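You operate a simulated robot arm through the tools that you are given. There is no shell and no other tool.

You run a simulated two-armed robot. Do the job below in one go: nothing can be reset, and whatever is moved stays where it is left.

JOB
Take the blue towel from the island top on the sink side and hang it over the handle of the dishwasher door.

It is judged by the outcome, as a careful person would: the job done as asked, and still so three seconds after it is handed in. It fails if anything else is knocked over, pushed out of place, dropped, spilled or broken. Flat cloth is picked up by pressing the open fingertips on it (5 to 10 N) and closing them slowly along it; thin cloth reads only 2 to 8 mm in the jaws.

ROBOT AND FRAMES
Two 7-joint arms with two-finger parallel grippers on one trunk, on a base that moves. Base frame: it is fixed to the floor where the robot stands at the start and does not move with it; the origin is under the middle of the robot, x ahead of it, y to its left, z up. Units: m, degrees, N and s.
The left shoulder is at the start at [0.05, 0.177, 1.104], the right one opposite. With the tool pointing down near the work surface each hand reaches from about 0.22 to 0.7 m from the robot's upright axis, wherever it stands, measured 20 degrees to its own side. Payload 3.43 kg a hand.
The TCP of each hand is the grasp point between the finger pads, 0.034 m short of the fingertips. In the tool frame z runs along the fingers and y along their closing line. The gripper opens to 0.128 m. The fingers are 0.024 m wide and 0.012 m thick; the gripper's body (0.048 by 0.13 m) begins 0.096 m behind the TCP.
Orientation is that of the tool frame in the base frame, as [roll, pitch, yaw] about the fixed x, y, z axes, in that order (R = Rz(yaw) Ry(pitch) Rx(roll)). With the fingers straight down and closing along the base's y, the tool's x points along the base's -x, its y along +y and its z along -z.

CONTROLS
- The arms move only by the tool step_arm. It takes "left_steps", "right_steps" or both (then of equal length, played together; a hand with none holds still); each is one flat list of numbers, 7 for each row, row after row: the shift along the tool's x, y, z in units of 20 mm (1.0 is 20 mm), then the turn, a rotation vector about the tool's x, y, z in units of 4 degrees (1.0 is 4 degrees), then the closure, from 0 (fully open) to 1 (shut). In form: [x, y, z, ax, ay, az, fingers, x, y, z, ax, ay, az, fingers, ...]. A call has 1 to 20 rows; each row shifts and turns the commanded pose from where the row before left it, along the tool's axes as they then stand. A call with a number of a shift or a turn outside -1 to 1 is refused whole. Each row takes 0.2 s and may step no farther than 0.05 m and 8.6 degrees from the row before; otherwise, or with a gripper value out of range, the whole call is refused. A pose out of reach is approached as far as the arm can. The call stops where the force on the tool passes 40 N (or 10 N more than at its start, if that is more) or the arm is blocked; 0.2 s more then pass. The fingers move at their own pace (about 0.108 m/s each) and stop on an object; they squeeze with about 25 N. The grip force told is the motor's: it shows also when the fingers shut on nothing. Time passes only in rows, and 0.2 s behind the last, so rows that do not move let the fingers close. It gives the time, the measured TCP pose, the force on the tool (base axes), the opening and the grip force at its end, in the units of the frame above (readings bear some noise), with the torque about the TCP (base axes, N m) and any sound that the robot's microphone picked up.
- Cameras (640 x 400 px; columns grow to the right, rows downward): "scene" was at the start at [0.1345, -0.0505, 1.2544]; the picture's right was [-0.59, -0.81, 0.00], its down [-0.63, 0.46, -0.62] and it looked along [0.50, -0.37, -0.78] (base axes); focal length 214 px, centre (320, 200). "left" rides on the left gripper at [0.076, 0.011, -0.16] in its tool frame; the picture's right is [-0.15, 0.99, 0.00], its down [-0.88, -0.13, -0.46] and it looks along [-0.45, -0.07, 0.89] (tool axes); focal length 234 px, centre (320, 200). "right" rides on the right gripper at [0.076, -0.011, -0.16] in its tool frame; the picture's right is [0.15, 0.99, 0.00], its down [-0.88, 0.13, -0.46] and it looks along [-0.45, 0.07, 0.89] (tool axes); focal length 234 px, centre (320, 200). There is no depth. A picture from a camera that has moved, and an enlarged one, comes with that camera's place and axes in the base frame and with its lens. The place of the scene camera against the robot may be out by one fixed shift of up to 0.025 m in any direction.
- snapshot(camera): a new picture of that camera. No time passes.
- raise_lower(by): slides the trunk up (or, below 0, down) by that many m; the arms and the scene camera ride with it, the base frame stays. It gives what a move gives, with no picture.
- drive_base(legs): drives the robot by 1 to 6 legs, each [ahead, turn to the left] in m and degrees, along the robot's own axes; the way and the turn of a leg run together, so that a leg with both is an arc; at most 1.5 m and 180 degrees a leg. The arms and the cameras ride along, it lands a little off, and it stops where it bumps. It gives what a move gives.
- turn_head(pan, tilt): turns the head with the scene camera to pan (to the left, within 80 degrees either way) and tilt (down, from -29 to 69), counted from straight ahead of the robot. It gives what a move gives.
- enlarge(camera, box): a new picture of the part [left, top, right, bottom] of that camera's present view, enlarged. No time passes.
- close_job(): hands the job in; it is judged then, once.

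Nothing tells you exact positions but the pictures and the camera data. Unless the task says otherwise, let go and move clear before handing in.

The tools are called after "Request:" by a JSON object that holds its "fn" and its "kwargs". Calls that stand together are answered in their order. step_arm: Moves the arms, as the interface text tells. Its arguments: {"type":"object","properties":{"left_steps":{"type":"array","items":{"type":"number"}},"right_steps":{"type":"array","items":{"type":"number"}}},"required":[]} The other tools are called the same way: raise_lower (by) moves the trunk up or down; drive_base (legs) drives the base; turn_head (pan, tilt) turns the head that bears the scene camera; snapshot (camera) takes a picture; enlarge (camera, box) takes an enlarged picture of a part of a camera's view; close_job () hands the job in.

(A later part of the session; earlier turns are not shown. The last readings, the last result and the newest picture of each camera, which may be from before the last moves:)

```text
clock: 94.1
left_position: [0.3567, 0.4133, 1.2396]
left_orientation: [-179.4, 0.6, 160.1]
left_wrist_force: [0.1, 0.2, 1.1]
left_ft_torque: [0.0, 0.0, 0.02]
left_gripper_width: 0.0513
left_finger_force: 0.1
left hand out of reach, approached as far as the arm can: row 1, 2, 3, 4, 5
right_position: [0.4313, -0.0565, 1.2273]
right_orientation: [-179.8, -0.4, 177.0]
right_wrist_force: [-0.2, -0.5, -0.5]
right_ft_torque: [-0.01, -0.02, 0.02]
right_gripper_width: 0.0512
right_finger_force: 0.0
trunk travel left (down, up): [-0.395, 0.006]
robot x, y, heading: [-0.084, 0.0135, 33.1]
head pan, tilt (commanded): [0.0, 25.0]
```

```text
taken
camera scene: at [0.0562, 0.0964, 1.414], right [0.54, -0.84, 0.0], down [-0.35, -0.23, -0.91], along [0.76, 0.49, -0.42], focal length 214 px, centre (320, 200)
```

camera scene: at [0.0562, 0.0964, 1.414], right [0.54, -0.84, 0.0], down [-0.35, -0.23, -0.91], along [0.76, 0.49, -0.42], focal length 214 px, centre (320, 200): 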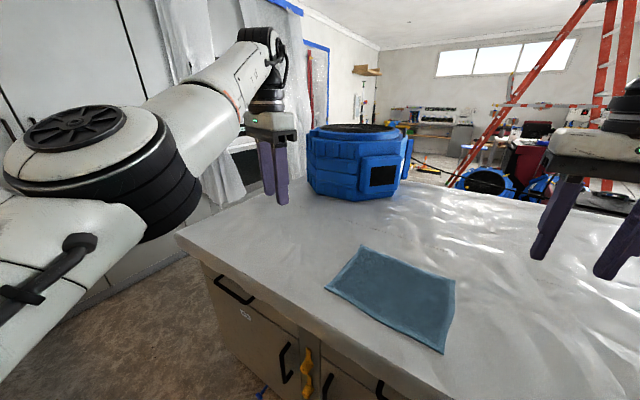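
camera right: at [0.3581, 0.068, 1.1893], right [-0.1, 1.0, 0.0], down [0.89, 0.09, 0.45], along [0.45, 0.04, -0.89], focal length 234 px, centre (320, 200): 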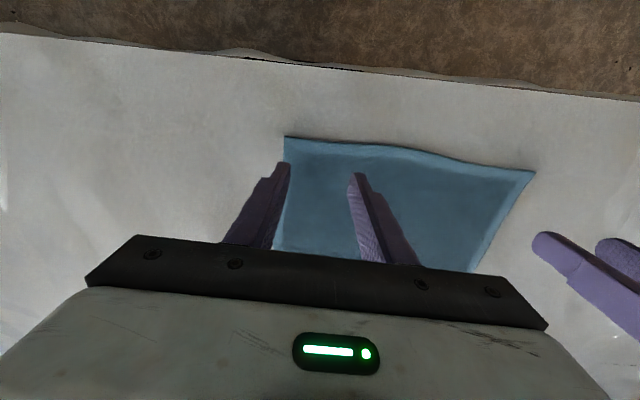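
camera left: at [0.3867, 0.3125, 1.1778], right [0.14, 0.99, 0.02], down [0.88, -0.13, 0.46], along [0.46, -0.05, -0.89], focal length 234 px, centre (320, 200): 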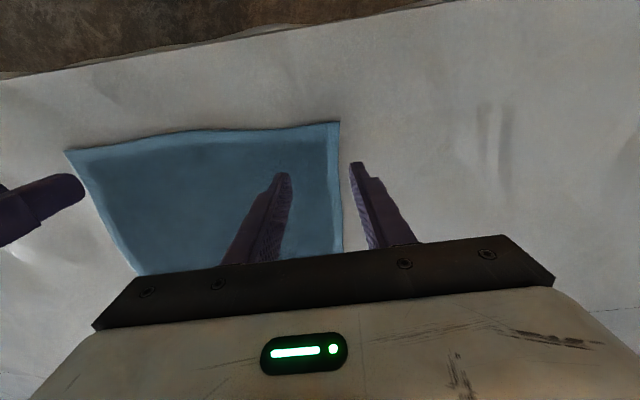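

The left arm cannot work close beside the right one: it is limited by its elbow direction. I will change plan and use the right hand alone. It will lift the towel by its near-right corner so the opposite corner hangs as a narrow tip that can pass behind the bar. First I park the left arm out to its own side.

Request:
{"fn": "step_arm", "kwargs": {"left_steps": [0.891, 0.533, 0, 0, 0, 0, 0.6, 0.891, 0.533, 0, 0, 0, 0, 0.6, 0.891, 0.533, 0, 0, 0, 0, 0.6, 0.891, 0.533, 0, 0, 0, 0, 0.6, 0.891, 0.533, 0, 0, 0, 0, 0.6, 0.891, 0.533, 0, 0, 0, 0, 0.6, 0.891, 0.533, 0, 0, 0, 0, 0.6, 0.891, 0.533, 0, 0, 0, 0, 0.6, 0.891, 0.533, 0, 0, 0, 0, 0.6, 0.993, -0.262, 0, 0, 0, 0, 0.6, 0.993, -0.262, 0, 0, 0, 0, 0.6, 0.993, -0.262, 0, 0, 0, 0, 0.6, 0.993, -0.262, 0, 0, 0, 0, 0.6, 0.993, -0.262, 0, 0, 0, 0, 0.6, 0.993, -0.262, 0, 0, 0, 0, 0.6, 0.993, -0.262, 0, 0, 0, 0, 0.6, 0.993, -0.262, 0, 0, 0, 0, 0.6, 0.993, -0.262, 0, 0, 0, 0, 0.6, 0.993, -0.262, 0, 0, 0, 0, 0.6, 0.993, -0.262, 0, 0, 0, 0, 0.6]}}

Request:
{"fn": "snapshot", "kwargs": {"camera": "scene"}}

```text
clock: 98.3
left_position: [0.0079, 0.5818, 1.2334]
left_orientation: [-179.1, 1.9, 160.9]
left_wrist_force: [-0.2, -0.2, -0.1]
left_ft_torque: [0.01, -0.01, 0.02]
left_gripper_width: 0.0511
left_finger_force: 0.0
left hand out of reach, approached as far as the arm can: row 1
right_position: [0.431, -0.0576, 1.2271]
right_orientation: [-179.8, -0.3, 176.9]
right_wrist_force: [0.1, -0.9, 0.3]
right_ft_torque: [0.01, 0.0, 0.01]
right_gripper_width: 0.0512
right_finger_force: 0.0
trunk travel left (down, up): [-0.395, 0.006]
robot x, y, heading: [-0.0804, 0.0129, 33.1]
head pan, tilt (commanded): [0.0, 25.0]
```

```text
taken
camera scene: at [0.0562, 0.0963, 1.414], right [0.54, -0.84, 0.0], down [-0.35, -0.23, -0.91], along [0.76, 0.49, -0.42], focal length 214 px, centre (320, 200)
```

scene: 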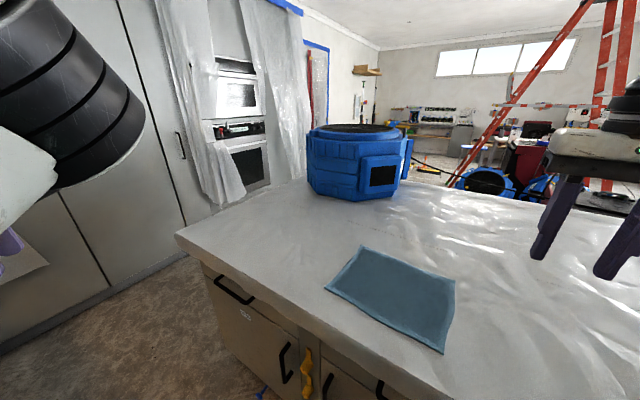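

The left arm is parked out of the way and the towel is clear. Now I bring the right hand over the near-right corner, fingers about 4 cm apart, and look before pressing.

Request:
{"fn": "step_arm", "kwargs": {"right_steps": [-0.017, 0.542, 0.946, 0, 0, 0, 0.66, -0.017, 0.542, 0.946, 0, 0, 0, 0.66, -0.017, 0.542, 0.946, 0, 0, 0, 0.66, -0.017, 0.542, 0.946, 0, 0, 0, 0.66, -0.017, 0.542, 0.946, 0, 0, 0, 0.66, -0.017, 0.542, 0.946, 0, 0, 0, 0.66, -0.017, 0.542, 0.946, 0, 0, 0, 0.66, -0.017, 0.542, 0.946, 0, 0, 0, 0.66, -0.017, 0.542, 0.946, 0, 0, 0, 0.66, -0.017, 0.542, 0.946, 0, 0, 0, 0.66, -0.017, 0.542, 0.946, 0, 0, 0, 0.66, -0.017, 0.542, 0.946, 0, 0, 0, 0.66]}}

Request:
{"fn": "snapshot", "kwargs": {"camera": "right"}}

Request:
{"fn": "snapshot", "kwargs": {"camera": "scene"}}

```text
clock: 100.9
left_position: [0.0086, 0.583, 1.2316]
left_orientation: [-178.7, 1.2, 160.9]
left_wrist_force: [-0.1, -0.2, 0.0]
left_ft_torque: [-0.02, 0.01, -0.01]
left_gripper_width: 0.0514
left_finger_force: 0.1
right_position: [0.44, 0.0722, 1.0004]
right_orientation: [-179.8, -0.3, 177.1]
right_wrist_force: [-0.6, 0.0, -0.8]
right_ft_torque: [0.01, 0.03, 0.04]
right_gripper_width: 0.0436
right_finger_force: 0.1
trunk travel left (down, up): [-0.395, 0.006]
robot x, y, heading: [-0.0834, 0.0142, 33.0]
head pan, tilt (commanded): [0.0, 25.0]
```

```text
taken
camera right: at [0.3644, 0.0661, 1.1598], right [-0.09, 1.0, 0.0], down [0.89, 0.09, 0.45], along [0.45, 0.04, -0.89], focal length 234 px, centre (320, 200)
```

right: 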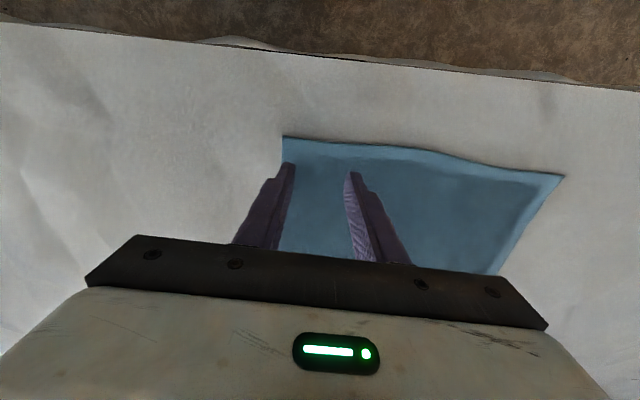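

```text
taken
camera scene: at [0.0564, 0.0967, 1.4139], right [0.54, -0.84, 0.0], down [-0.35, -0.23, -0.91], along [0.76, 0.49, -0.42], focal length 214 px, centre (320, 200)
```

scene: 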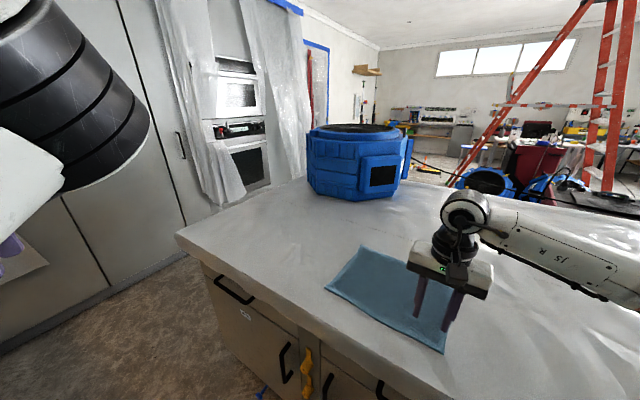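

The fingers straddle the corner area, about 1.2 cm in from the near edge. I will lower to just above the cloth and then press in small steps.

Request:
{"fn": "step_arm", "kwargs": {"right_steps": [0, 0, 0.6, 0, 0, 0, 0.66, 0, 0, 0.6, 0, 0, 0, 0.66, 0, 0, 0.6, 0, 0, 0, 0.66, 0, 0, 0.1, 0, 0, 0, 0.66]}}

Request:
{"fn": "step_arm", "kwargs": {"right_steps": [0, 0, 0.1, 0, 0, 0, 0.66, 0, 0, 0.1, 0, 0, 0, 0.66]}}

```text
clock: 101.9
left_position: [0.0089, 0.5823, 1.2318]
left_orientation: [-178.8, 1.3, 160.9]
left_wrist_force: [-0.4, 0.2, -0.1]
left_ft_torque: [0.02, 0.01, 0.0]
left_gripper_width: 0.0511
left_finger_force: 0.1
right_position: [0.4405, 0.0707, 0.9617]
right_orientation: [-179.9, -0.3, 177.0]
right_wrist_force: [-0.4, -0.8, 0.3]
right_ft_torque: [0.01, -0.01, -0.01]
right_gripper_width: 0.0435
right_finger_force: 0.1
trunk travel left (down, up): [-0.395, 0.006]
robot x, y, heading: [-0.0805, 0.0121, 33.0]
head pan, tilt (commanded): [0.0, 25.0]
```

```text
clock: 102.5
left_position: [0.0081, 0.5825, 1.2328]
left_orientation: [-178.8, 1.3, 160.9]
left_wrist_force: [0.7, -0.7, -0.7]
left_ft_torque: [-0.01, 0.0, -0.01]
left_gripper_width: 0.0512
left_finger_force: 0.0
right_position: [0.4401, 0.0719, 0.9596]
right_orientation: [-179.9, -0.2, 177.0]
right_wrist_force: [-1.2, 0.4, 3.2]
right_ft_torque: [0.0, 0.06, -0.02]
right_gripper_width: 0.0434
right_finger_force: 0.0
trunk travel left (down, up): [-0.395, 0.006]
robot x, y, heading: [-0.084, 0.0147, 33.0]
head pan, tilt (commanded): [0.0, 25.0]
```

Request:
{"fn": "step_arm", "kwargs": {"right_steps": [0, 0, 0.08, 0, 0, 0, 0.66, 0, 0, 0, 0, 0, 0, 0.66]}}

```text
clock: 103.1
left_position: [0.0083, 0.5836, 1.2325]
left_orientation: [-178.9, 1.2, 160.9]
left_wrist_force: [0.9, 0.1, -0.1]
left_ft_torque: [-0.02, -0.02, 0.0]
left_gripper_width: 0.0513
left_finger_force: 0.2
right_position: [0.4399, 0.0713, 0.9564]
right_orientation: [-179.9, -0.1, 177.1]
right_wrist_force: [1.2, -0.2, 10.2]
right_ft_torque: [-0.02, 0.0, 0.01]
right_gripper_width: 0.0436
right_finger_force: 0.0
trunk travel left (down, up): [-0.395, 0.006]
robot x, y, heading: [-0.085, 0.0129, 33.2]
head pan, tilt (commanded): [0.0, 25.0]
```

The press reads 10 N, so I will ease off slightly and close the fingers slowly along the cloth.

Request:
{"fn": "step_arm", "kwargs": {"right_steps": [0, 0, -0.03, 0, 0, 0, 0.68, 0, 0, 0, 0, 0, 0, 0.7, 0, 0, 0, 0, 0, 0, 0.72, 0, 0, 0, 0, 0, 0, 0.74, 0, 0, 0, 0, 0, 0, 0.76, 0, 0, 0, 0, 0, 0, 0.78, 0, 0, 0, 0, 0, 0, 0.8, 0, 0, 0, 0, 0, 0, 0.82, 0, 0, 0, 0, 0, 0, 0.84, 0, 0, 0, 0, 0, 0, 0.86, 0, 0, 0, 0, 0, 0, 0.88, 0, 0, 0, 0, 0, 0, 0.9, 0, 0, 0, 0, 0, 0, 0.92, 0, 0, 0, 0, 0, 0, 0.94, 0, 0, 0, 0, 0, 0, 0.96, 0, 0, 0, 0, 0, 0, 0.98, 0, 0, 0, 0, 0, 0, 1, 0, 0, 0, 0, 0, 0, 1, 0, 0, 0, 0, 0, 0, 1]}}

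Request:
{"fn": "snapshot", "kwargs": {"camera": "right"}}

```text
clock: 107.1
left_position: [0.0082, 0.583, 1.2314]
left_orientation: [-178.9, 1.4, 160.9]
left_wrist_force: [-0.6, -0.3, 0.3]
left_ft_torque: [-0.01, -0.02, 0.02]
left_gripper_width: 0.0514
left_finger_force: 0.1
right_position: [0.4391, 0.0715, 0.9568]
right_orientation: [-179.9, -0.2, 177.0]
right_wrist_force: [-0.1, -0.7, 11.5]
right_ft_torque: [-0.06, 0.0, -0.04]
right_gripper_width: 0.0048
right_finger_force: 25.1
trunk travel left (down, up): [-0.395, 0.006]
robot x, y, heading: [-0.082, 0.013, 33.0]
head pan, tilt (commanded): [0.0, 25.0]
```

```text
taken
camera right: at [0.3635, 0.0645, 1.116], right [-0.09, 1.0, 0.0], down [0.89, 0.09, 0.45], along [0.45, 0.04, -0.89], focal length 234 px, centre (320, 200)
```

right: 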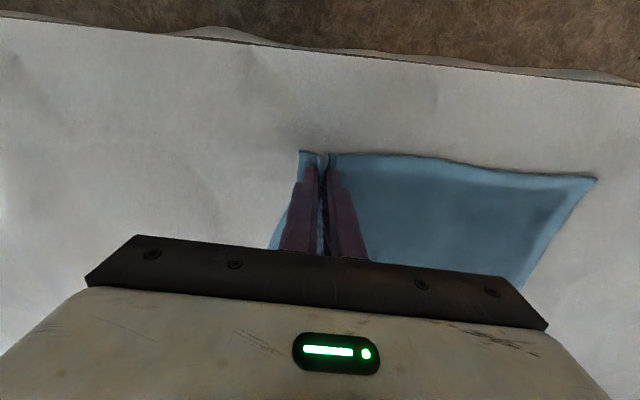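

The jaws read 4.8 mm with a fold of cloth between them, so the corner is gripped. I will lift slowly and check.

Request:
{"fn": "step_arm", "kwargs": {"right_steps": [0, 0, -0.4, 0, 0, 0, 1, 0, 0, -0.6, 0, 0, 0, 1, 0, 0, -0.7, 0, 0, 0, 1, 0, 0, -0.7, 0, 0, 0, 1, 0, 0, -0.7, 0, 0, 0, 1, 0, 0, -0.7, 0, 0, 0, 1, 0, 0, -0.7, 0, 0, 0, 1, 0, 0, -0.7, 0, 0, 0, 1, 0, 0, -0.7, 0, 0, 0, 1, 0, 0, -0.7, 0, 0, 0, 1]}}

Request:
{"fn": "snapshot", "kwargs": {"camera": "scene"}}

Request:
{"fn": "snapshot", "kwargs": {"camera": "right"}}

```text
clock: 109.3
left_position: [0.0091, 0.583, 1.2322]
left_orientation: [-178.9, 1.3, 160.9]
left_wrist_force: [0.0, 1.5, 0.2]
left_ft_torque: [-0.01, 0.0, -0.02]
left_gripper_width: 0.0512
left_finger_force: 0.1
right_position: [0.4403, 0.0708, 1.0888]
right_orientation: [-179.8, -0.3, 177.0]
right_wrist_force: [-0.5, 0.2, -1.0]
right_ft_torque: [0.0, 0.0, 0.01]
right_gripper_width: 0.0051
right_finger_force: 25.2
trunk travel left (down, up): [-0.395, 0.006]
robot x, y, heading: [-0.0826, 0.0162, 32.9]
head pan, tilt (commanded): [0.0, 25.0]
```

```text
taken
camera scene: at [0.0562, 0.0965, 1.414], right [0.54, -0.84, 0.0], down [-0.35, -0.23, -0.91], along [0.76, 0.49, -0.42], focal length 214 px, centre (320, 200)
```

scene: 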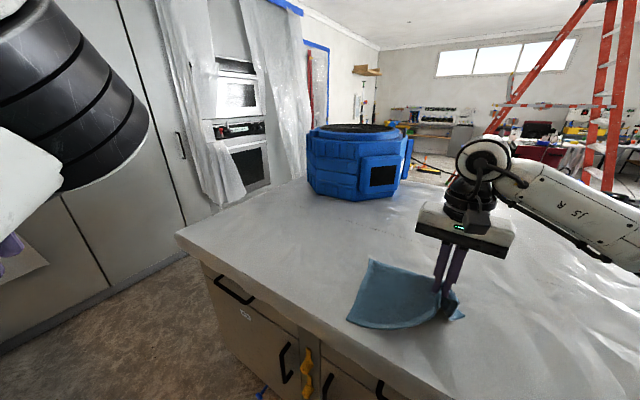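

```text
taken
camera right: at [0.3641, 0.0648, 1.2479], right [-0.09, 1.0, 0.0], down [0.89, 0.09, 0.45], along [0.45, 0.04, -0.89], focal length 234 px, centre (320, 200)
```

right: 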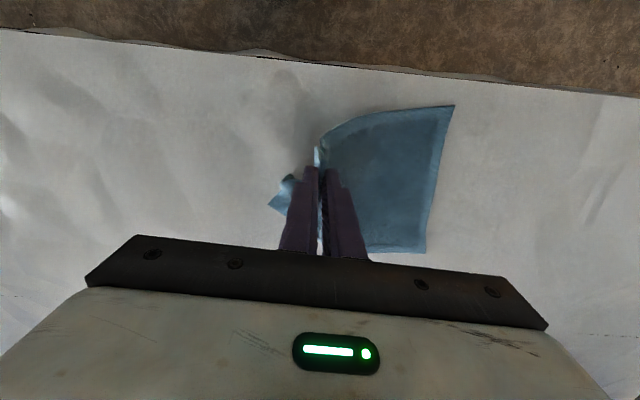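

The towel came up with the corner. I will keep lifting until it clears the island top.

Request:
{"fn": "step_arm", "kwargs": {"right_steps": [0, 0, -0.8, 0, 0, 0, 1, 0, 0, -0.8, 0, 0, 0, 1, 0, 0, -0.8, 0, 0, 0, 1, 0, 0, -0.8, 0, 0, 0, 1, 0, 0, -0.8, 0, 0, 0, 1, 0, 0, -0.8, 0, 0, 0, 1, 0, 0, -0.8, 0, 0, 0, 1, 0, 0, -0.8, 0, 0, 0, 1, 0, 0, -0.8, 0, 0, 0, 1, 0, 0, -0.8, 0, 0, 0, 1, 0, 0, -0.8, 0, 0, 0, 1, 0, 0, -0.8, 0, 0, 0, 1, 0, 0, -0.8, 0, 0, 0, 1]}}

Request:
{"fn": "snapshot", "kwargs": {"camera": "scene"}}

Request:
{"fn": "snapshot", "kwargs": {"camera": "right"}}

```text
clock: 112.1
left_position: [0.0086, 0.5831, 1.2316]
left_orientation: [-178.9, 1.4, 160.9]
left_wrist_force: [0.3, 0.6, 0.1]
left_ft_torque: [-0.01, -0.03, -0.01]
left_gripper_width: 0.051
left_finger_force: 0.0
right_position: [0.4393, 0.072, 1.2972]
right_orientation: [-179.8, -0.3, 177.0]
right_wrist_force: [-0.7, 0.0, 0.5]
right_ft_torque: [0.02, -0.03, -0.04]
right_gripper_width: 0.0048
right_finger_force: 25.6
trunk travel left (down, up): [-0.395, 0.006]
robot x, y, heading: [-0.081, 0.0145, 33.0]
head pan, tilt (commanded): [0.0, 25.0]
```

```text
taken
camera scene: at [0.0559, 0.0965, 1.414], right [0.54, -0.84, 0.0], down [-0.35, -0.23, -0.91], along [0.76, 0.49, -0.42], focal length 214 px, centre (320, 200)
```

scene: 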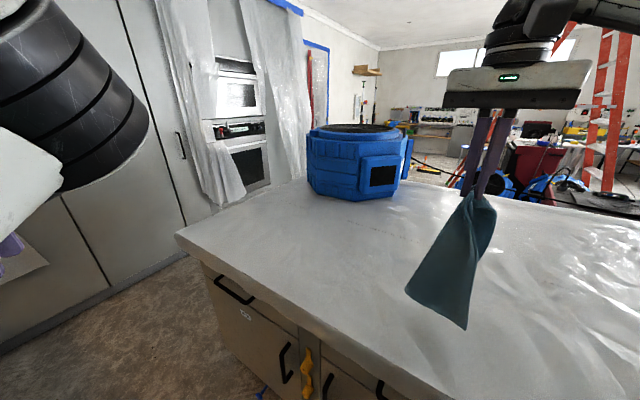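

```text
taken
camera right: at [0.3642, 0.0655, 1.4552], right [-0.09, 1.0, 0.0], down [0.89, 0.09, 0.45], along [0.45, 0.04, -0.89], focal length 234 px, centre (320, 200)
```

right: 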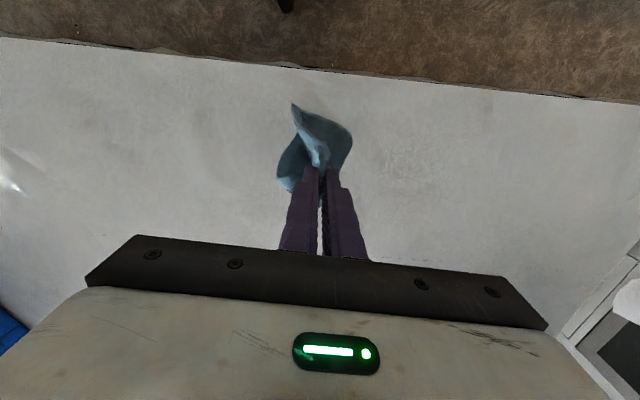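

The towel hangs from one corner with its tip at about z 0.98, clear of the island. Now I back off and turn right through heading -90, staying in the middle of the aisle.

Request:
{"fn": "drive_base", "kwargs": {"legs": [[-0.2, 0], [0, -123]]}}

Request:
{"fn": "snapshot", "kwargs": {"camera": "scene"}}

```text
clock: 118.8
left_position: [0.1676, -0.4928, 1.2317]
left_orientation: [-178.9, 1.3, 36.0]
left_wrist_force: [0.2, 1.0, -0.3]
left_ft_torque: [0.01, 0.0, -0.04]
left_gripper_width: 0.0512
left_finger_force: 0.0
right_position: [-0.5003, -0.5549, 1.2973]
right_orientation: [-179.8, -0.3, 52.0]
right_wrist_force: [0.1, 0.7, -1.2]
right_ft_torque: [0.01, 0.01, 0.07]
right_gripper_width: 0.0048
right_finger_force: 24.7
trunk travel left (down, up): [-0.395, 0.006]
robot x, y, heading: [-0.2472, -0.0895, -92.1]
head pan, tilt (commanded): [0.0, 25.0]
```

```text
taken
camera scene: at [-0.2487, -0.2598, 1.414], right [-1.0, 0.03, 0.0], down [0.01, 0.42, -0.91], along [-0.03, -0.91, -0.42], focal length 214 px, centre (320, 200)
```

scene: 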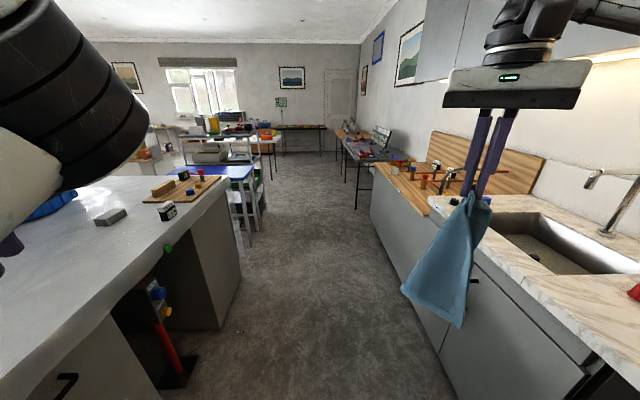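

The aisle ahead is clear and the towel still hangs well. I will drive ahead 0.37 m and turn to face the dishwasher.

Request:
{"fn": "drive_base", "kwargs": {"legs": [[0.37, 0], [0, -88]]}}

Request:
{"fn": "turn_head", "kwargs": {"pan": -15, "tilt": 35}}

Request:
{"fn": "snapshot", "kwargs": {"camera": "scene"}}

Request:
{"fn": "snapshot", "kwargs": {"camera": "right"}}

```text
clock: 125.0
left_position: [-0.6554, -0.8841, 1.2324]
left_orientation: [-178.8, 1.5, -53.3]
left_wrist_force: [-0.8, -0.1, 0.0]
left_ft_torque: [-0.01, -0.02, -0.02]
left_gripper_width: 0.051
left_finger_force: 0.1
right_position: [-0.7231, -0.2167, 1.296]
right_orientation: [-179.7, -0.3, -37.4]
right_wrist_force: [-0.6, 0.5, -0.1]
right_ft_torque: [-0.01, -0.03, 0.08]
right_gripper_width: 0.0045
right_finger_force: 25.2
trunk travel left (down, up): [-0.395, 0.006]
robot x, y, heading: [-0.2591, -0.4685, 178.6]
head pan, tilt (commanded): [0.0, 25.0]
```

```text
clock: 125.8
left_position: [-0.6557, -0.8858, 1.2323]
left_orientation: [-178.7, 1.4, -53.2]
left_wrist_force: [-0.3, 0.3, 0.6]
left_ft_torque: [-0.03, -0.02, 0.01]
left_gripper_width: 0.0513
left_finger_force: 0.1
right_position: [-0.7228, -0.2164, 1.2953]
right_orientation: [-179.8, -0.4, -37.4]
right_wrist_force: [0.3, -0.8, -0.2]
right_ft_torque: [0.01, -0.03, 0.07]
right_gripper_width: 0.0047
right_finger_force: 25.0
trunk travel left (down, up): [-0.395, 0.006]
robot x, y, heading: [-0.2602, -0.4678, 178.7]
head pan, tilt (commanded): [-15.0, 35.0]
```

```text
taken
camera scene: at [-0.4094, -0.4443, 1.3982], right [0.28, 0.96, 0.0], down [0.55, -0.16, -0.82], along [-0.79, 0.23, -0.57], focal length 214 px, centre (320, 200)
```

scene: 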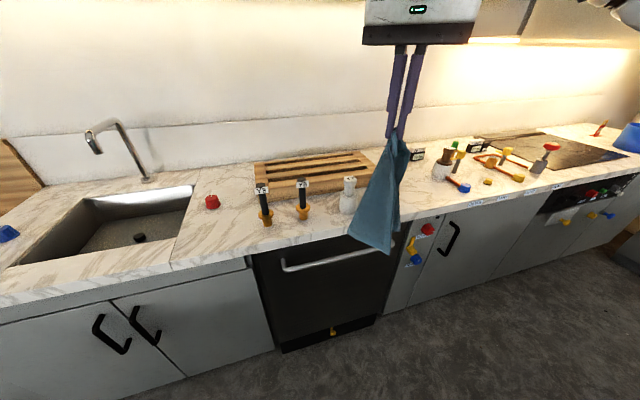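

```text
taken
camera right: at [-0.6581, -0.2535, 1.455], right [-0.48, -0.87, 0.0], down [-0.78, 0.43, 0.45], along [-0.39, 0.22, -0.89], focal length 234 px, centre (320, 200)
```

right: 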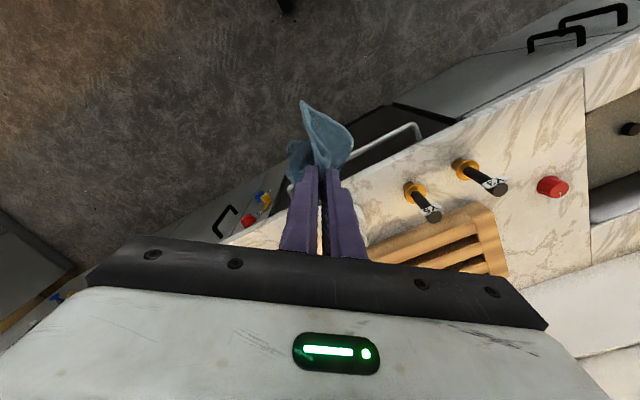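

The towel hangs in front of the dishwasher, with the bar visible below. I will zoom in with both cameras to fix the bar and counter edge positions.

Request:
{"fn": "enlarge", "kwargs": {"camera": "right", "box": [220, 80, 480, 240]}}

Request:
{"fn": "enlarge", "kwargs": {"camera": "scene", "box": [240, 120, 440, 300]}}

Request:
{"fn": "snapshot", "kwargs": {"camera": "left"}}

```text
2.46 times, centred on (350, 160) of right
camera zoom: at [-0.6581, -0.2535, 1.455], right [-0.48, -0.87, 0.0], down [-0.78, 0.43, 0.45], along [-0.39, 0.22, -0.89], focal length 576 px, centre (246, 298)
```

zoom: 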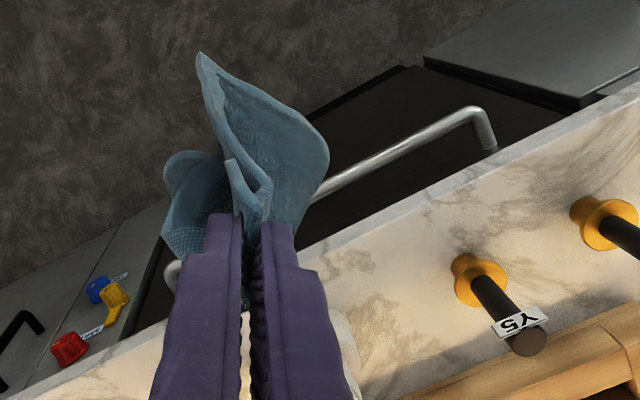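

```text
2.22 times, centred on (340, 210) of scene
camera zoom: at [-0.4094, -0.4443, 1.3982], right [0.28, 0.96, 0.0], down [0.55, -0.16, -0.82], along [-0.79, 0.23, -0.57], focal length 477 px, centre (276, 178)
```

zoom: 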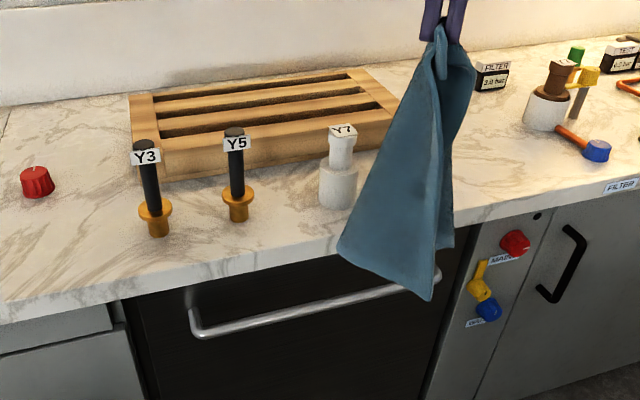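

```text
taken
camera left: at [-0.6192, -0.9587, 1.3887], right [-0.88, -0.47, -0.02], down [-0.42, 0.77, 0.48], along [-0.21, 0.43, -0.88], focal length 234 px, centre (320, 200)
```

left: 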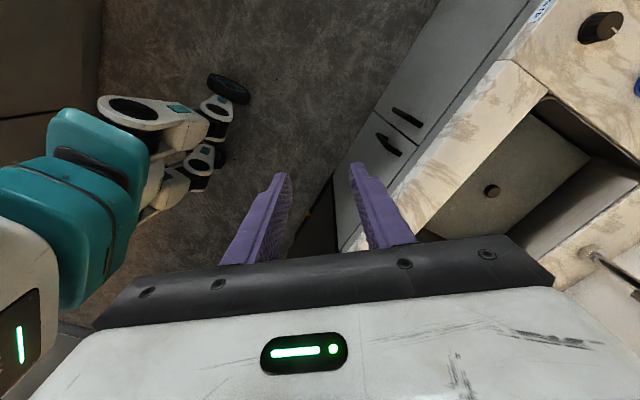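

From two views the bar is at x ≈ -0.863, z ≈ 0.81, the counter edge at x ≈ -0.882 and the door face at x ≈ -0.907. The towel's broad side now faces along the bar's normal, so I will turn the hand about 65° to lay the cloth parallel to the bar and then look again.

Request:
{"fn": "step_arm", "kwargs": {"right_steps": [0, 0, 0, 0, 0, -0.9, 1, 0, 0, 0, 0, 0, -0.9, 1, 0, 0, 0, 0, 0, -0.9, 1, 0, 0, 0, 0, 0, -0.9, 1, 0, 0, 0, 0, 0, -0.9, 1, 0, 0, 0, 0, 0, -0.9, 1, 0, 0, 0, 0, 0, -0.9, 1, 0, 0, 0, 0, 0, -0.9, 1, 0, 0, 0, 0, 0, -0.9, 1, 0, 0, 0, 0, 0, -0.9, 1, 0, 0, 0, 0, 0, -0.9, 1, 0, 0, 0, 0, 0, -0.9, 1, 0, 0, 0, 0, 0, -0.9, 1, 0, 0, 0, 0, 0, -0.9, 1, 0, 0, 0, 0, 0, -0.9, 1, 0, 0, 0, 0, 0, -0.9, 1, 0, 0, 0, 0, 0, -0.9, 1, 0, 0, 0, 0, 0, -0.9, 1]}}

Request:
{"fn": "snapshot", "kwargs": {"camera": "right"}}

Request:
{"fn": "snapshot", "kwargs": {"camera": "scene"}}

```text
clock: 129.6
left_position: [-0.6567, -0.8841, 1.2309]
left_orientation: [-178.8, 1.5, -53.3]
left_wrist_force: [0.6, 0.1, 0.7]
left_ft_torque: [0.04, 0.03, -0.03]
left_gripper_width: 0.0512
left_finger_force: 0.0
right_position: [-0.7232, -0.2174, 1.2953]
right_orientation: [179.9, -0.3, 27.5]
right_wrist_force: [-0.4, 0.1, -0.4]
right_ft_torque: [0.0, -0.05, -0.04]
right_gripper_width: 0.005
right_finger_force: 24.8
trunk travel left (down, up): [-0.395, 0.006]
robot x, y, heading: [-0.2539, -0.4635, 178.7]
head pan, tilt (commanded): [-15.0, 35.0]
```

```text
taken
camera right: at [-0.6628, -0.1718, 1.4546], right [0.59, -0.81, 0.0], down [-0.72, -0.52, 0.45], along [-0.36, -0.27, -0.89], focal length 234 px, centre (320, 200)
```

right: 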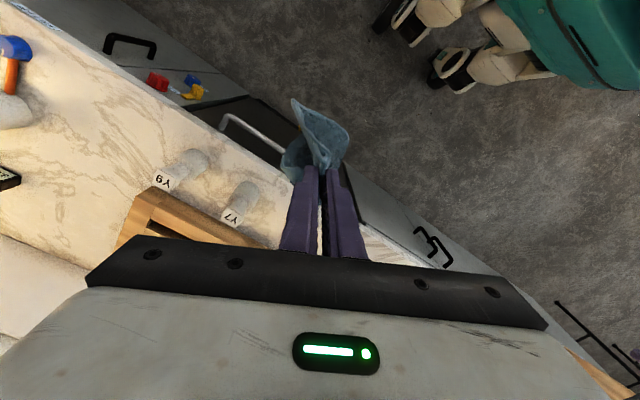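

```text
taken
camera scene: at [-0.4094, -0.4442, 1.3982], right [0.28, 0.96, 0.0], down [0.55, -0.16, -0.82], along [-0.79, 0.23, -0.57], focal length 214 px, centre (320, 200)
```

scene: 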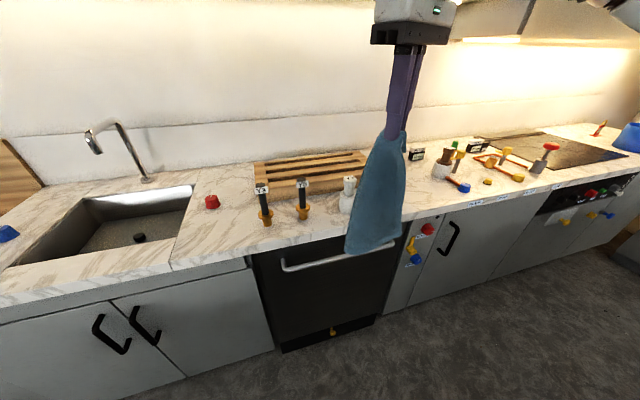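

Request:
{"fn": "enlarge", "kwargs": {"camera": "right", "box": [200, 70, 440, 220]}}

Request:
{"fn": "enlarge", "kwargs": {"camera": "scene", "box": [280, 100, 480, 300]}}

```text
2.67 times, centred on (320, 145) of right
camera zoom: at [-0.6628, -0.1718, 1.4546], right [0.59, -0.81, 0.0], down [-0.72, -0.52, 0.45], along [-0.36, -0.27, -0.89], focal length 624 px, centre (320, 347)
```

zoom: 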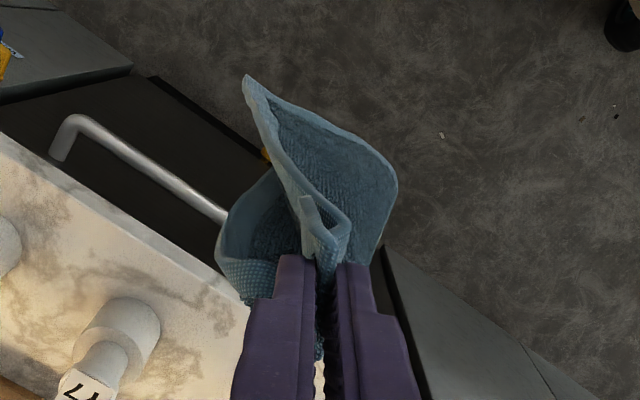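

```text
2.00 times, centred on (380, 200) of scene
camera zoom: at [-0.4094, -0.4442, 1.3982], right [0.28, 0.96, 0.0], down [0.55, -0.16, -0.82], along [-0.79, 0.23, -0.57], focal length 429 px, centre (200, 200)
```

zoom: 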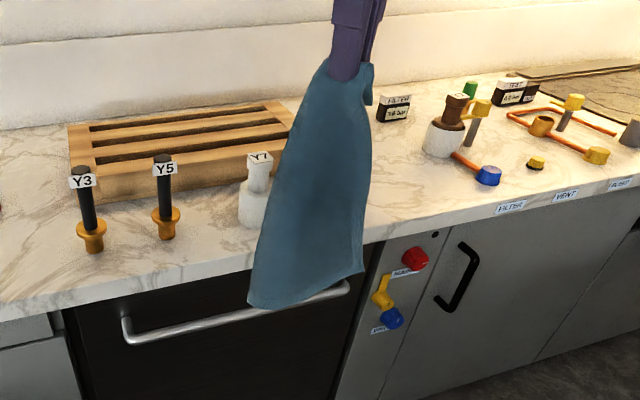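

The cloth now lies parallel to the bar, but the slot between counter edge and bar is only a centimetre or two wide. I want to watch it from the side, so I will tilt the left hand to make its wrist camera look along the bar.

Request:
{"fn": "step_arm", "kwargs": {"left_steps": [0, 0, 0, 0.33, -0.82, 0.094, 0.6, 0, 0, 0, 0.33, -0.82, 0.094, 0.6, 0, 0, 0, 0.33, -0.82, 0.094, 0.6, 0, 0, 0, 0.33, -0.82, 0.094, 0.6, 0, 0, 0, 0.33, -0.82, 0.094, 0.6, 0, 0, 0, 0.33, -0.82, 0.094, 0.6, 0, 0, 0, 0.33, -0.82, 0.094, 0.6, 0, 0, 0, 0.33, -0.82, 0.094, 0.6]}}

Request:
{"fn": "snapshot", "kwargs": {"camera": "left"}}

```text
clock: 131.4
left_position: [-0.6561, -0.8846, 1.2324]
left_orientation: [-168.0, 27.9, -53.4]
left_wrist_force: [-0.9, 0.3, -0.6]
left_ft_torque: [0.02, -0.01, 0.02]
left_gripper_width: 0.0514
left_finger_force: 0.1
right_position: [-0.7231, -0.2166, 1.2962]
right_orientation: [179.9, -0.3, 27.4]
right_wrist_force: [0.3, -0.1, 0.3]
right_ft_torque: [0.01, -0.01, -0.08]
right_gripper_width: 0.0047
right_finger_force: 25.3
trunk travel left (down, up): [-0.395, 0.006]
robot x, y, heading: [-0.2612, -0.4687, 178.7]
head pan, tilt (commanded): [-15.0, 35.0]
```

```text
taken
camera left: at [-0.6075, -1.0237, 1.3323], right [-0.91, -0.4, -0.11], down [-0.31, 0.47, 0.83], along [-0.28, 0.79, -0.55], focal length 234 px, centre (320, 200)
```

left: 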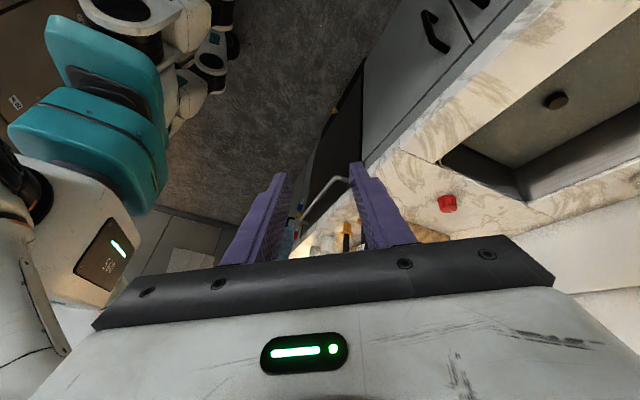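

That works: the side camera can see the bar's end. I will tilt it a little more and open the left fingers so they do not block the view.

Request:
{"fn": "step_arm", "kwargs": {"left_steps": [0, 0, 0, 0.33, -0.82, 0.094, 0.5, 0, 0, 0, 0.33, -0.82, 0.094, 0.4, 0, 0, 0, 0.33, -0.82, 0.094, 0.3, 0, 0, 0, 0.33, -0.82, 0.094, 0.2, 0, 0, 0, 0.33, -0.82, 0.094, 0.1, 0, 0, 0, 0.33, -0.82, 0.094, 0]}}

Request:
{"fn": "snapshot", "kwargs": {"camera": "left"}}

Request:
{"fn": "enlarge", "kwargs": {"camera": "left", "box": [220, 60, 460, 240]}}

```text
clock: 132.8
left_position: [-0.6564, -0.8847, 1.2325]
left_orientation: [-157.1, 47.3, -48.8]
left_wrist_force: [0.0, 0.5, 0.1]
left_ft_torque: [0.03, 0.02, -0.01]
left_gripper_width: 0.1282
left_finger_force: 0.1
right_position: [-0.723, -0.2164, 1.2962]
right_orientation: [179.7, -0.4, 27.3]
right_wrist_force: [0.3, 0.5, 0.1]
right_ft_torque: [0.03, 0.03, -0.06]
right_gripper_width: 0.0047
right_finger_force: 25.3
trunk travel left (down, up): [-0.395, 0.006]
robot x, y, heading: [-0.2577, -0.4669, 178.4]
head pan, tilt (commanded): [-15.0, 35.0]
```

```text
taken
camera left: at [-0.6064, -1.0511, 1.2723], right [-0.94, -0.32, -0.15], down [-0.21, 0.15, 0.97], along [-0.28, 0.94, -0.21], focal length 234 px, centre (320, 200)
```

left: 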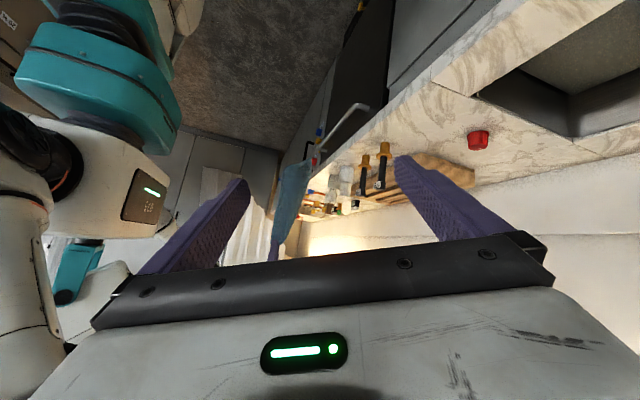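

```text
2.22 times, centred on (340, 150) of left
camera zoom: at [-0.6064, -1.0511, 1.2723], right [-0.94, -0.32, -0.15], down [-0.21, 0.15, 0.97], along [-0.28, 0.94, -0.21], focal length 520 px, centre (276, 311)
```

zoom: 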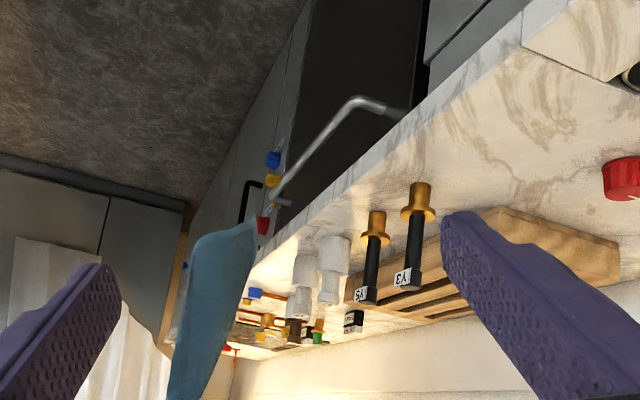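

The left wrist camera now gives a side view, upside-down, of towel, bar and counter, and the left arm handles this sideways-pointing pose well. That suggests holding the towel flat with both hands: the right keeps its corner from above and the left, pointing sideways, clips the free corner. To bring that free corner to the left side I will turn the right hand on by another 180°.

Request:
{"fn": "step_arm", "kwargs": {"right_steps": [0, 0, 0, 0, 0, -1, 1, 0, 0, 0, 0, 0, -1, 1, 0, 0, 0, 0, 0, -1, 1, 0, 0, 0, 0, 0, -1, 1, 0, 0, 0, 0, 0, -1, 1, 0, 0, 0, 0, 0, -1, 1, 0, 0, 0, 0, 0, -1, 1, 0, 0, 0, 0, 0, -1, 1, 0, 0, 0, 0, 0, -1, 1, 0, 0, 0, 0, 0, -1, 1, 0, 0, 0, 0, 0, -1, 1, 0, 0, 0, 0, 0, -1, 1, 0, 0, 0, 0, 0, -1, 1, 0, 0, 0, 0, 0, -1, 1, 0, 0, 0, 0, 0, -1, 1, 0, 0, 0, 0, 0, -1, 1, 0, 0, 0, 0, 0, -1, 1, 0, 0, 0, 0, 0, -1, 1, 0, 0, 0, 0, 0, -1, 1, 0, 0, 0, 0, 0, -1, 1]}}

Request:
{"fn": "snapshot", "kwargs": {"camera": "left"}}

Request:
{"fn": "snapshot", "kwargs": {"camera": "scene"}}

```text
clock: 137.0
left_position: [-0.6555, -0.8848, 1.2314]
left_orientation: [-157.3, 47.4, -48.7]
left_wrist_force: [-0.6, -0.6, 0.1]
left_ft_torque: [0.01, 0.0, -0.01]
left_gripper_width: 0.1276
left_finger_force: 0.1
right_position: [-0.4919, -0.3722, 1.191]
right_orientation: [179.7, 0.1, 107.4]
right_wrist_force: [-0.1, 0.0, -0.4]
right_ft_torque: [-0.01, -0.02, -0.11]
right_gripper_width: 0.0044
right_finger_force: 25.1
right hand out of reach, approached as far as the arm can: row 2, 3, 4, 5, 6, 7, 8, 9, 10, 11, 12, 13, 14, 15, 16, 17, 18, 19, 20
trunk travel left (down, up): [-0.395, 0.006]
robot x, y, heading: [-0.2622, -0.4681, 178.9]
head pan, tilt (commanded): [-15.0, 35.0]
```

```text
taken
camera left: at [-0.6064, -1.051, 1.2725], right [-0.94, -0.32, -0.15], down [-0.21, 0.15, 0.97], along [-0.28, 0.94, -0.21], focal length 234 px, centre (320, 200)
```

left: 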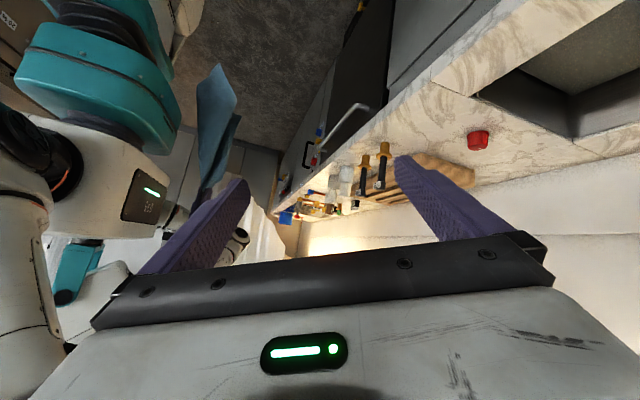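

```text
taken
camera scene: at [-0.4093, -0.4444, 1.3982], right [0.28, 0.96, 0.0], down [0.55, -0.16, -0.82], along [-0.79, 0.23, -0.57], focal length 214 px, centre (320, 200)
```

scene: 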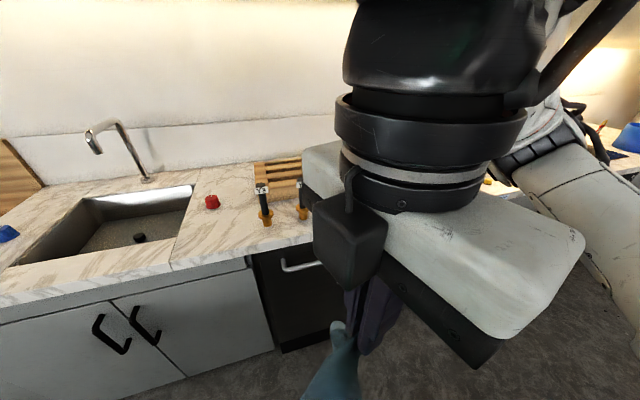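

Turning that way ran the right wrist into its limit and the hand was dragged aside. I will turn back first, and then go round the other way.

Request:
{"fn": "step_arm", "kwargs": {"right_steps": [0, 0, 0, 0, 0, 1, 1, 0, 0, 0, 0, 0, 1, 1, 0, 0, 0, 0, 0, 1, 1, 0, 0, 0, 0, 0, 1, 1, 0, 0, 0, 0, 0, 1, 1, 0, 0, 0, 0, 0, 1, 1, 0, 0, 0, 0, 0, 1, 1, 0, 0, 0, 0, 0, 1, 1, 0, 0, 0, 0, 0, 1, 1, 0, 0, 0, 0, 0, 1, 1, 0, 0, 0, 0, 0, 1, 1, 0, 0, 0, 0, 0, 1, 1, 0, 0, 0, 0, 0, 1, 1, 0, 0, 0, 0, 0, 1, 1, 0, 0, 0, 0, 0, 1, 1, 0, 0, 0, 0, 0, 1, 1, 0, 0, 0, 0, 0, 1, 1, 0, 0, 0, 0, 0, 1, 1, 0, 0, 0, 0, 0, 1, 1, 0, 0, 0, 0, 0, 1, 1]}}

Request:
{"fn": "snapshot", "kwargs": {"camera": "scene"}}

```text
clock: 141.2
left_position: [-0.6565, -0.8853, 1.2321]
left_orientation: [-157.2, 47.2, -48.7]
left_wrist_force: [-0.2, -1.1, 0.5]
left_ft_torque: [-0.02, -0.01, 0.02]
left_gripper_width: 0.128
left_finger_force: 0.0
right_position: [-0.4923, -0.3729, 1.19]
right_orientation: [179.9, -0.3, 27.3]
right_wrist_force: [0.2, -0.4, 0.3]
right_ft_torque: [-0.02, 0.01, 0.05]
right_gripper_width: 0.0048
right_finger_force: 25.2
trunk travel left (down, up): [-0.395, 0.006]
robot x, y, heading: [-0.257, -0.4652, 178.4]
head pan, tilt (commanded): [-15.0, 35.0]
```

```text
taken
camera scene: at [-0.4094, -0.4442, 1.3982], right [0.28, 0.96, 0.0], down [0.55, -0.16, -0.82], along [-0.79, 0.23, -0.57], focal length 214 px, centre (320, 200)
```

scene: 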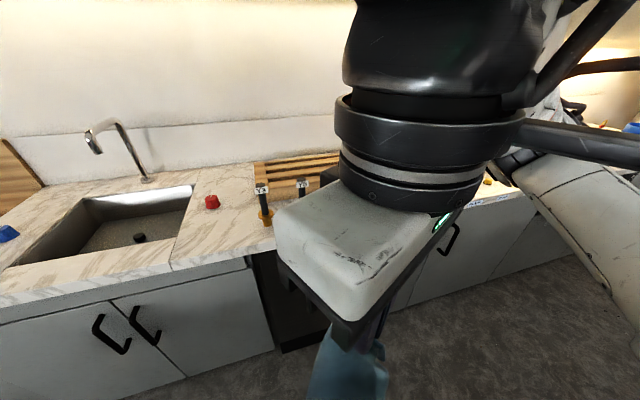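

Request:
{"fn": "step_arm", "kwargs": {"right_steps": [-0.83, -0.445, -0.3, 0, 0, 0, 1, -0.83, -0.445, -0.3, 0, 0, 0, 1, -0.83, -0.445, -0.3, 0, 0, 0, 1, -0.83, -0.445, -0.3, 0, 0, 0, 1, -0.83, -0.445, -0.3, 0, 0, 0, 1, -0.83, -0.445, -0.3, 0, 0, 0, 1, -0.83, -0.445, -0.3, 0, 0, 0, 1, -0.83, -0.445, -0.3, 0, 0, 0, 1, -0.83, -0.445, -0.3, 0, 0, 0, 1, -0.83, -0.445, -0.3, 0, 0, 0, 1]}}

Request:
{"fn": "step_arm", "kwargs": {"right_steps": [0, 0, 0, 0, 0, 1, 1, 0, 0, 0, 0, 0, 1, 1, 0, 0, 0, 0, 0, 1, 1, 0, 0, 0, 0, 0, 1, 1, 0, 0, 0, 0, 0, 1, 1, 0, 0, 0, 0, 0, 1, 1, 0, 0, 0, 0, 0, 1, 1, 0, 0, 0, 0, 0, 1, 1, 0, 0, 0, 0, 0, 1, 1, 0, 0, 0, 0, 0, 1, 1, 0, 0, 0, 0, 0, 1, 1, 0, 0, 0, 0, 0, 1, 1, 0, 0, 0, 0, 0, 1, 1, 0, 0, 0, 0, 0, 1, 1, 0, 0, 0, 0, 0, 1, 1, 0, 0, 0, 0, 0, 1, 1]}}

Request:
{"fn": "snapshot", "kwargs": {"camera": "scene"}}

Request:
{"fn": "snapshot", "kwargs": {"camera": "left"}}

```text
clock: 143.4
left_position: [-0.6558, -0.8846, 1.2315]
left_orientation: [-157.1, 47.3, -48.6]
left_wrist_force: [0.7, 0.4, 0.3]
left_ft_torque: [0.0, 0.04, 0.01]
left_gripper_width: 0.1277
left_finger_force: 0.1
right_position: [-0.6809, -0.3687, 1.248]
right_orientation: [179.8, -0.4, 27.4]
right_wrist_force: [-0.2, 0.4, -0.6]
right_ft_torque: [0.01, -0.03, 0.05]
right_gripper_width: 0.0047
right_finger_force: 25.1
trunk travel left (down, up): [-0.395, 0.006]
robot x, y, heading: [-0.2575, -0.466, 178.7]
head pan, tilt (commanded): [-15.0, 35.0]
```

```text
clock: 146.8
left_position: [-0.6554, -0.8842, 1.2321]
left_orientation: [-157.1, 47.4, -48.7]
left_wrist_force: [0.3, -0.5, 0.6]
left_ft_torque: [0.01, -0.01, 0.02]
left_gripper_width: 0.128
left_finger_force: 0.0
right_position: [-0.6805, -0.3678, 1.2513]
right_orientation: [-179.7, -0.3, -36.7]
right_wrist_force: [0.6, -0.4, -0.3]
right_ft_torque: [-0.02, -0.04, 0.11]
right_gripper_width: 0.0045
right_finger_force: 25.2
trunk travel left (down, up): [-0.395, 0.006]
robot x, y, heading: [-0.2596, -0.4609, 178.5]
head pan, tilt (commanded): [-15.0, 35.0]
```

```text
taken
camera scene: at [-0.4094, -0.4442, 1.3982], right [0.28, 0.96, 0.0], down [0.55, -0.16, -0.82], along [-0.79, 0.23, -0.57], focal length 214 px, centre (320, 200)
```

scene: 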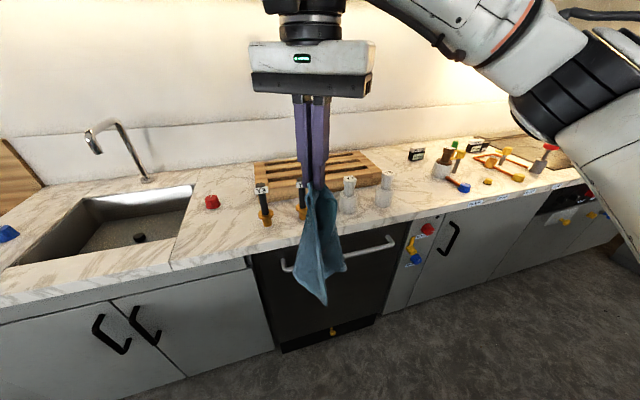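

```text
taken
camera left: at [-0.6065, -1.0507, 1.2726], right [-0.94, -0.32, -0.15], down [-0.21, 0.15, 0.97], along [-0.28, 0.94, -0.21], focal length 234 px, centre (320, 200)
```

left: 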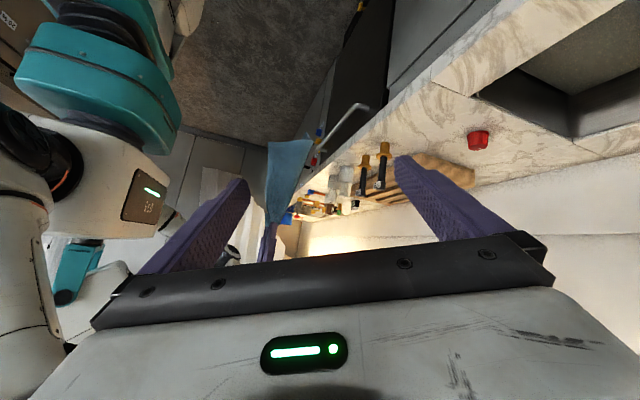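

The right arm is fine here. I will keep turning clockwise to bring the flat leaf and its corner to the left side.

Request:
{"fn": "step_arm", "kwargs": {"right_steps": [0, 0, 0, 0, 0, 1, 1, 0, 0, 0, 0, 0, 1, 1, 0, 0, 0, 0, 0, 1, 1, 0, 0, 0, 0, 0, 1, 1, 0, 0, 0, 0, 0, 1, 1, 0, 0, 0, 0, 0, 1, 1, 0, 0, 0, 0, 0, 1, 1, 0, 0, 0, 0, 0, 1, 1, 0, 0, 0, 0, 0, 1, 1, 0, 0, 0, 0, 0, 1, 1, 0, 0, 0, 0, 0, 1, 1, 0, 0, 0, 0, 0, 1, 1, 0, 0, 0, 0, 0, 1, 1, 0, 0, 0, 0, 0, 1, 1, 0, 0, 0, 0, 0, 1, 1]}}

Request:
{"fn": "snapshot", "kwargs": {"camera": "scene"}}

Request:
{"fn": "snapshot", "kwargs": {"camera": "left"}}

Request:
{"fn": "snapshot", "kwargs": {"camera": "right"}}

```text
clock: 150.0
left_position: [-0.6557, -0.8845, 1.2322]
left_orientation: [-157.2, 47.3, -48.7]
left_wrist_force: [-0.4, 0.1, -0.2]
left_ft_torque: [0.01, 0.0, -0.01]
left_gripper_width: 0.128
left_finger_force: 0.1
right_position: [-0.6814, -0.3694, 1.2487]
right_orientation: [-179.7, 0.0, -96.8]
right_wrist_force: [1.0, 0.3, -0.4]
right_ft_torque: [-0.03, 0.0, 0.1]
right_gripper_width: 0.0047
right_finger_force: 25.3
trunk travel left (down, up): [-0.395, 0.006]
robot x, y, heading: [-0.2586, -0.4634, 178.5]
head pan, tilt (commanded): [-15.0, 35.0]
```

```text
taken
camera scene: at [-0.4094, -0.4442, 1.3982], right [0.28, 0.96, 0.0], down [0.55, -0.16, -0.82], along [-0.79, 0.23, -0.57], focal length 214 px, centre (320, 200)
```

scene: 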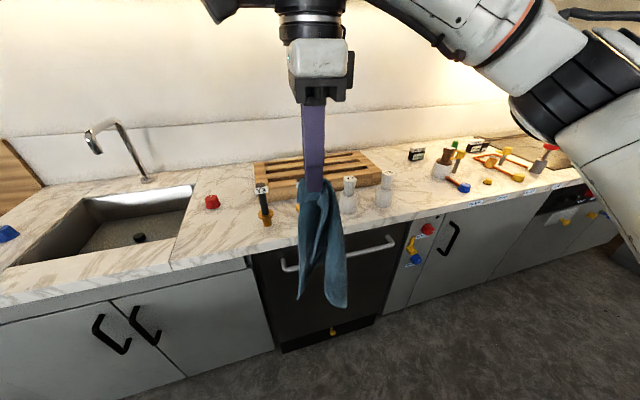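

```text
taken
camera left: at [-0.6065, -1.0507, 1.2726], right [-0.94, -0.32, -0.15], down [-0.21, 0.15, 0.97], along [-0.28, 0.94, -0.21], focal length 234 px, centre (320, 200)
```

left: 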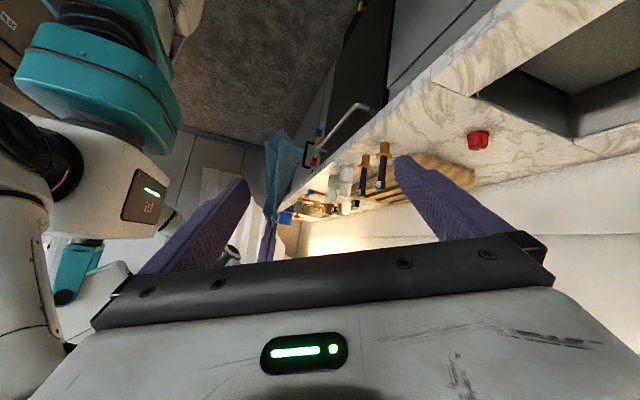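

```text
taken
camera right: at [-0.6804, -0.4455, 1.4081], right [-1.0, -0.03, -0.01], down [-0.03, 0.89, 0.46], along [-0.01, 0.46, -0.89], focal length 234 px, centre (320, 200)
```

right: 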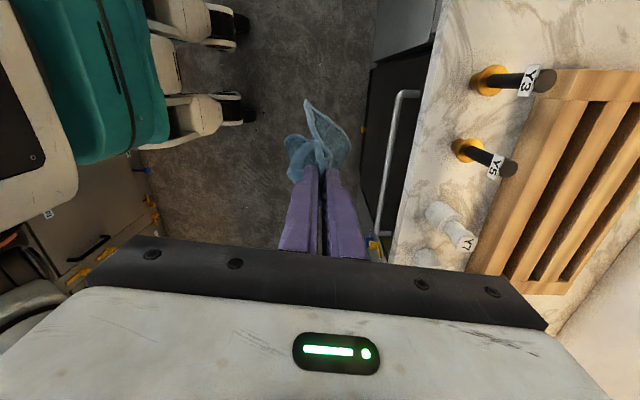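

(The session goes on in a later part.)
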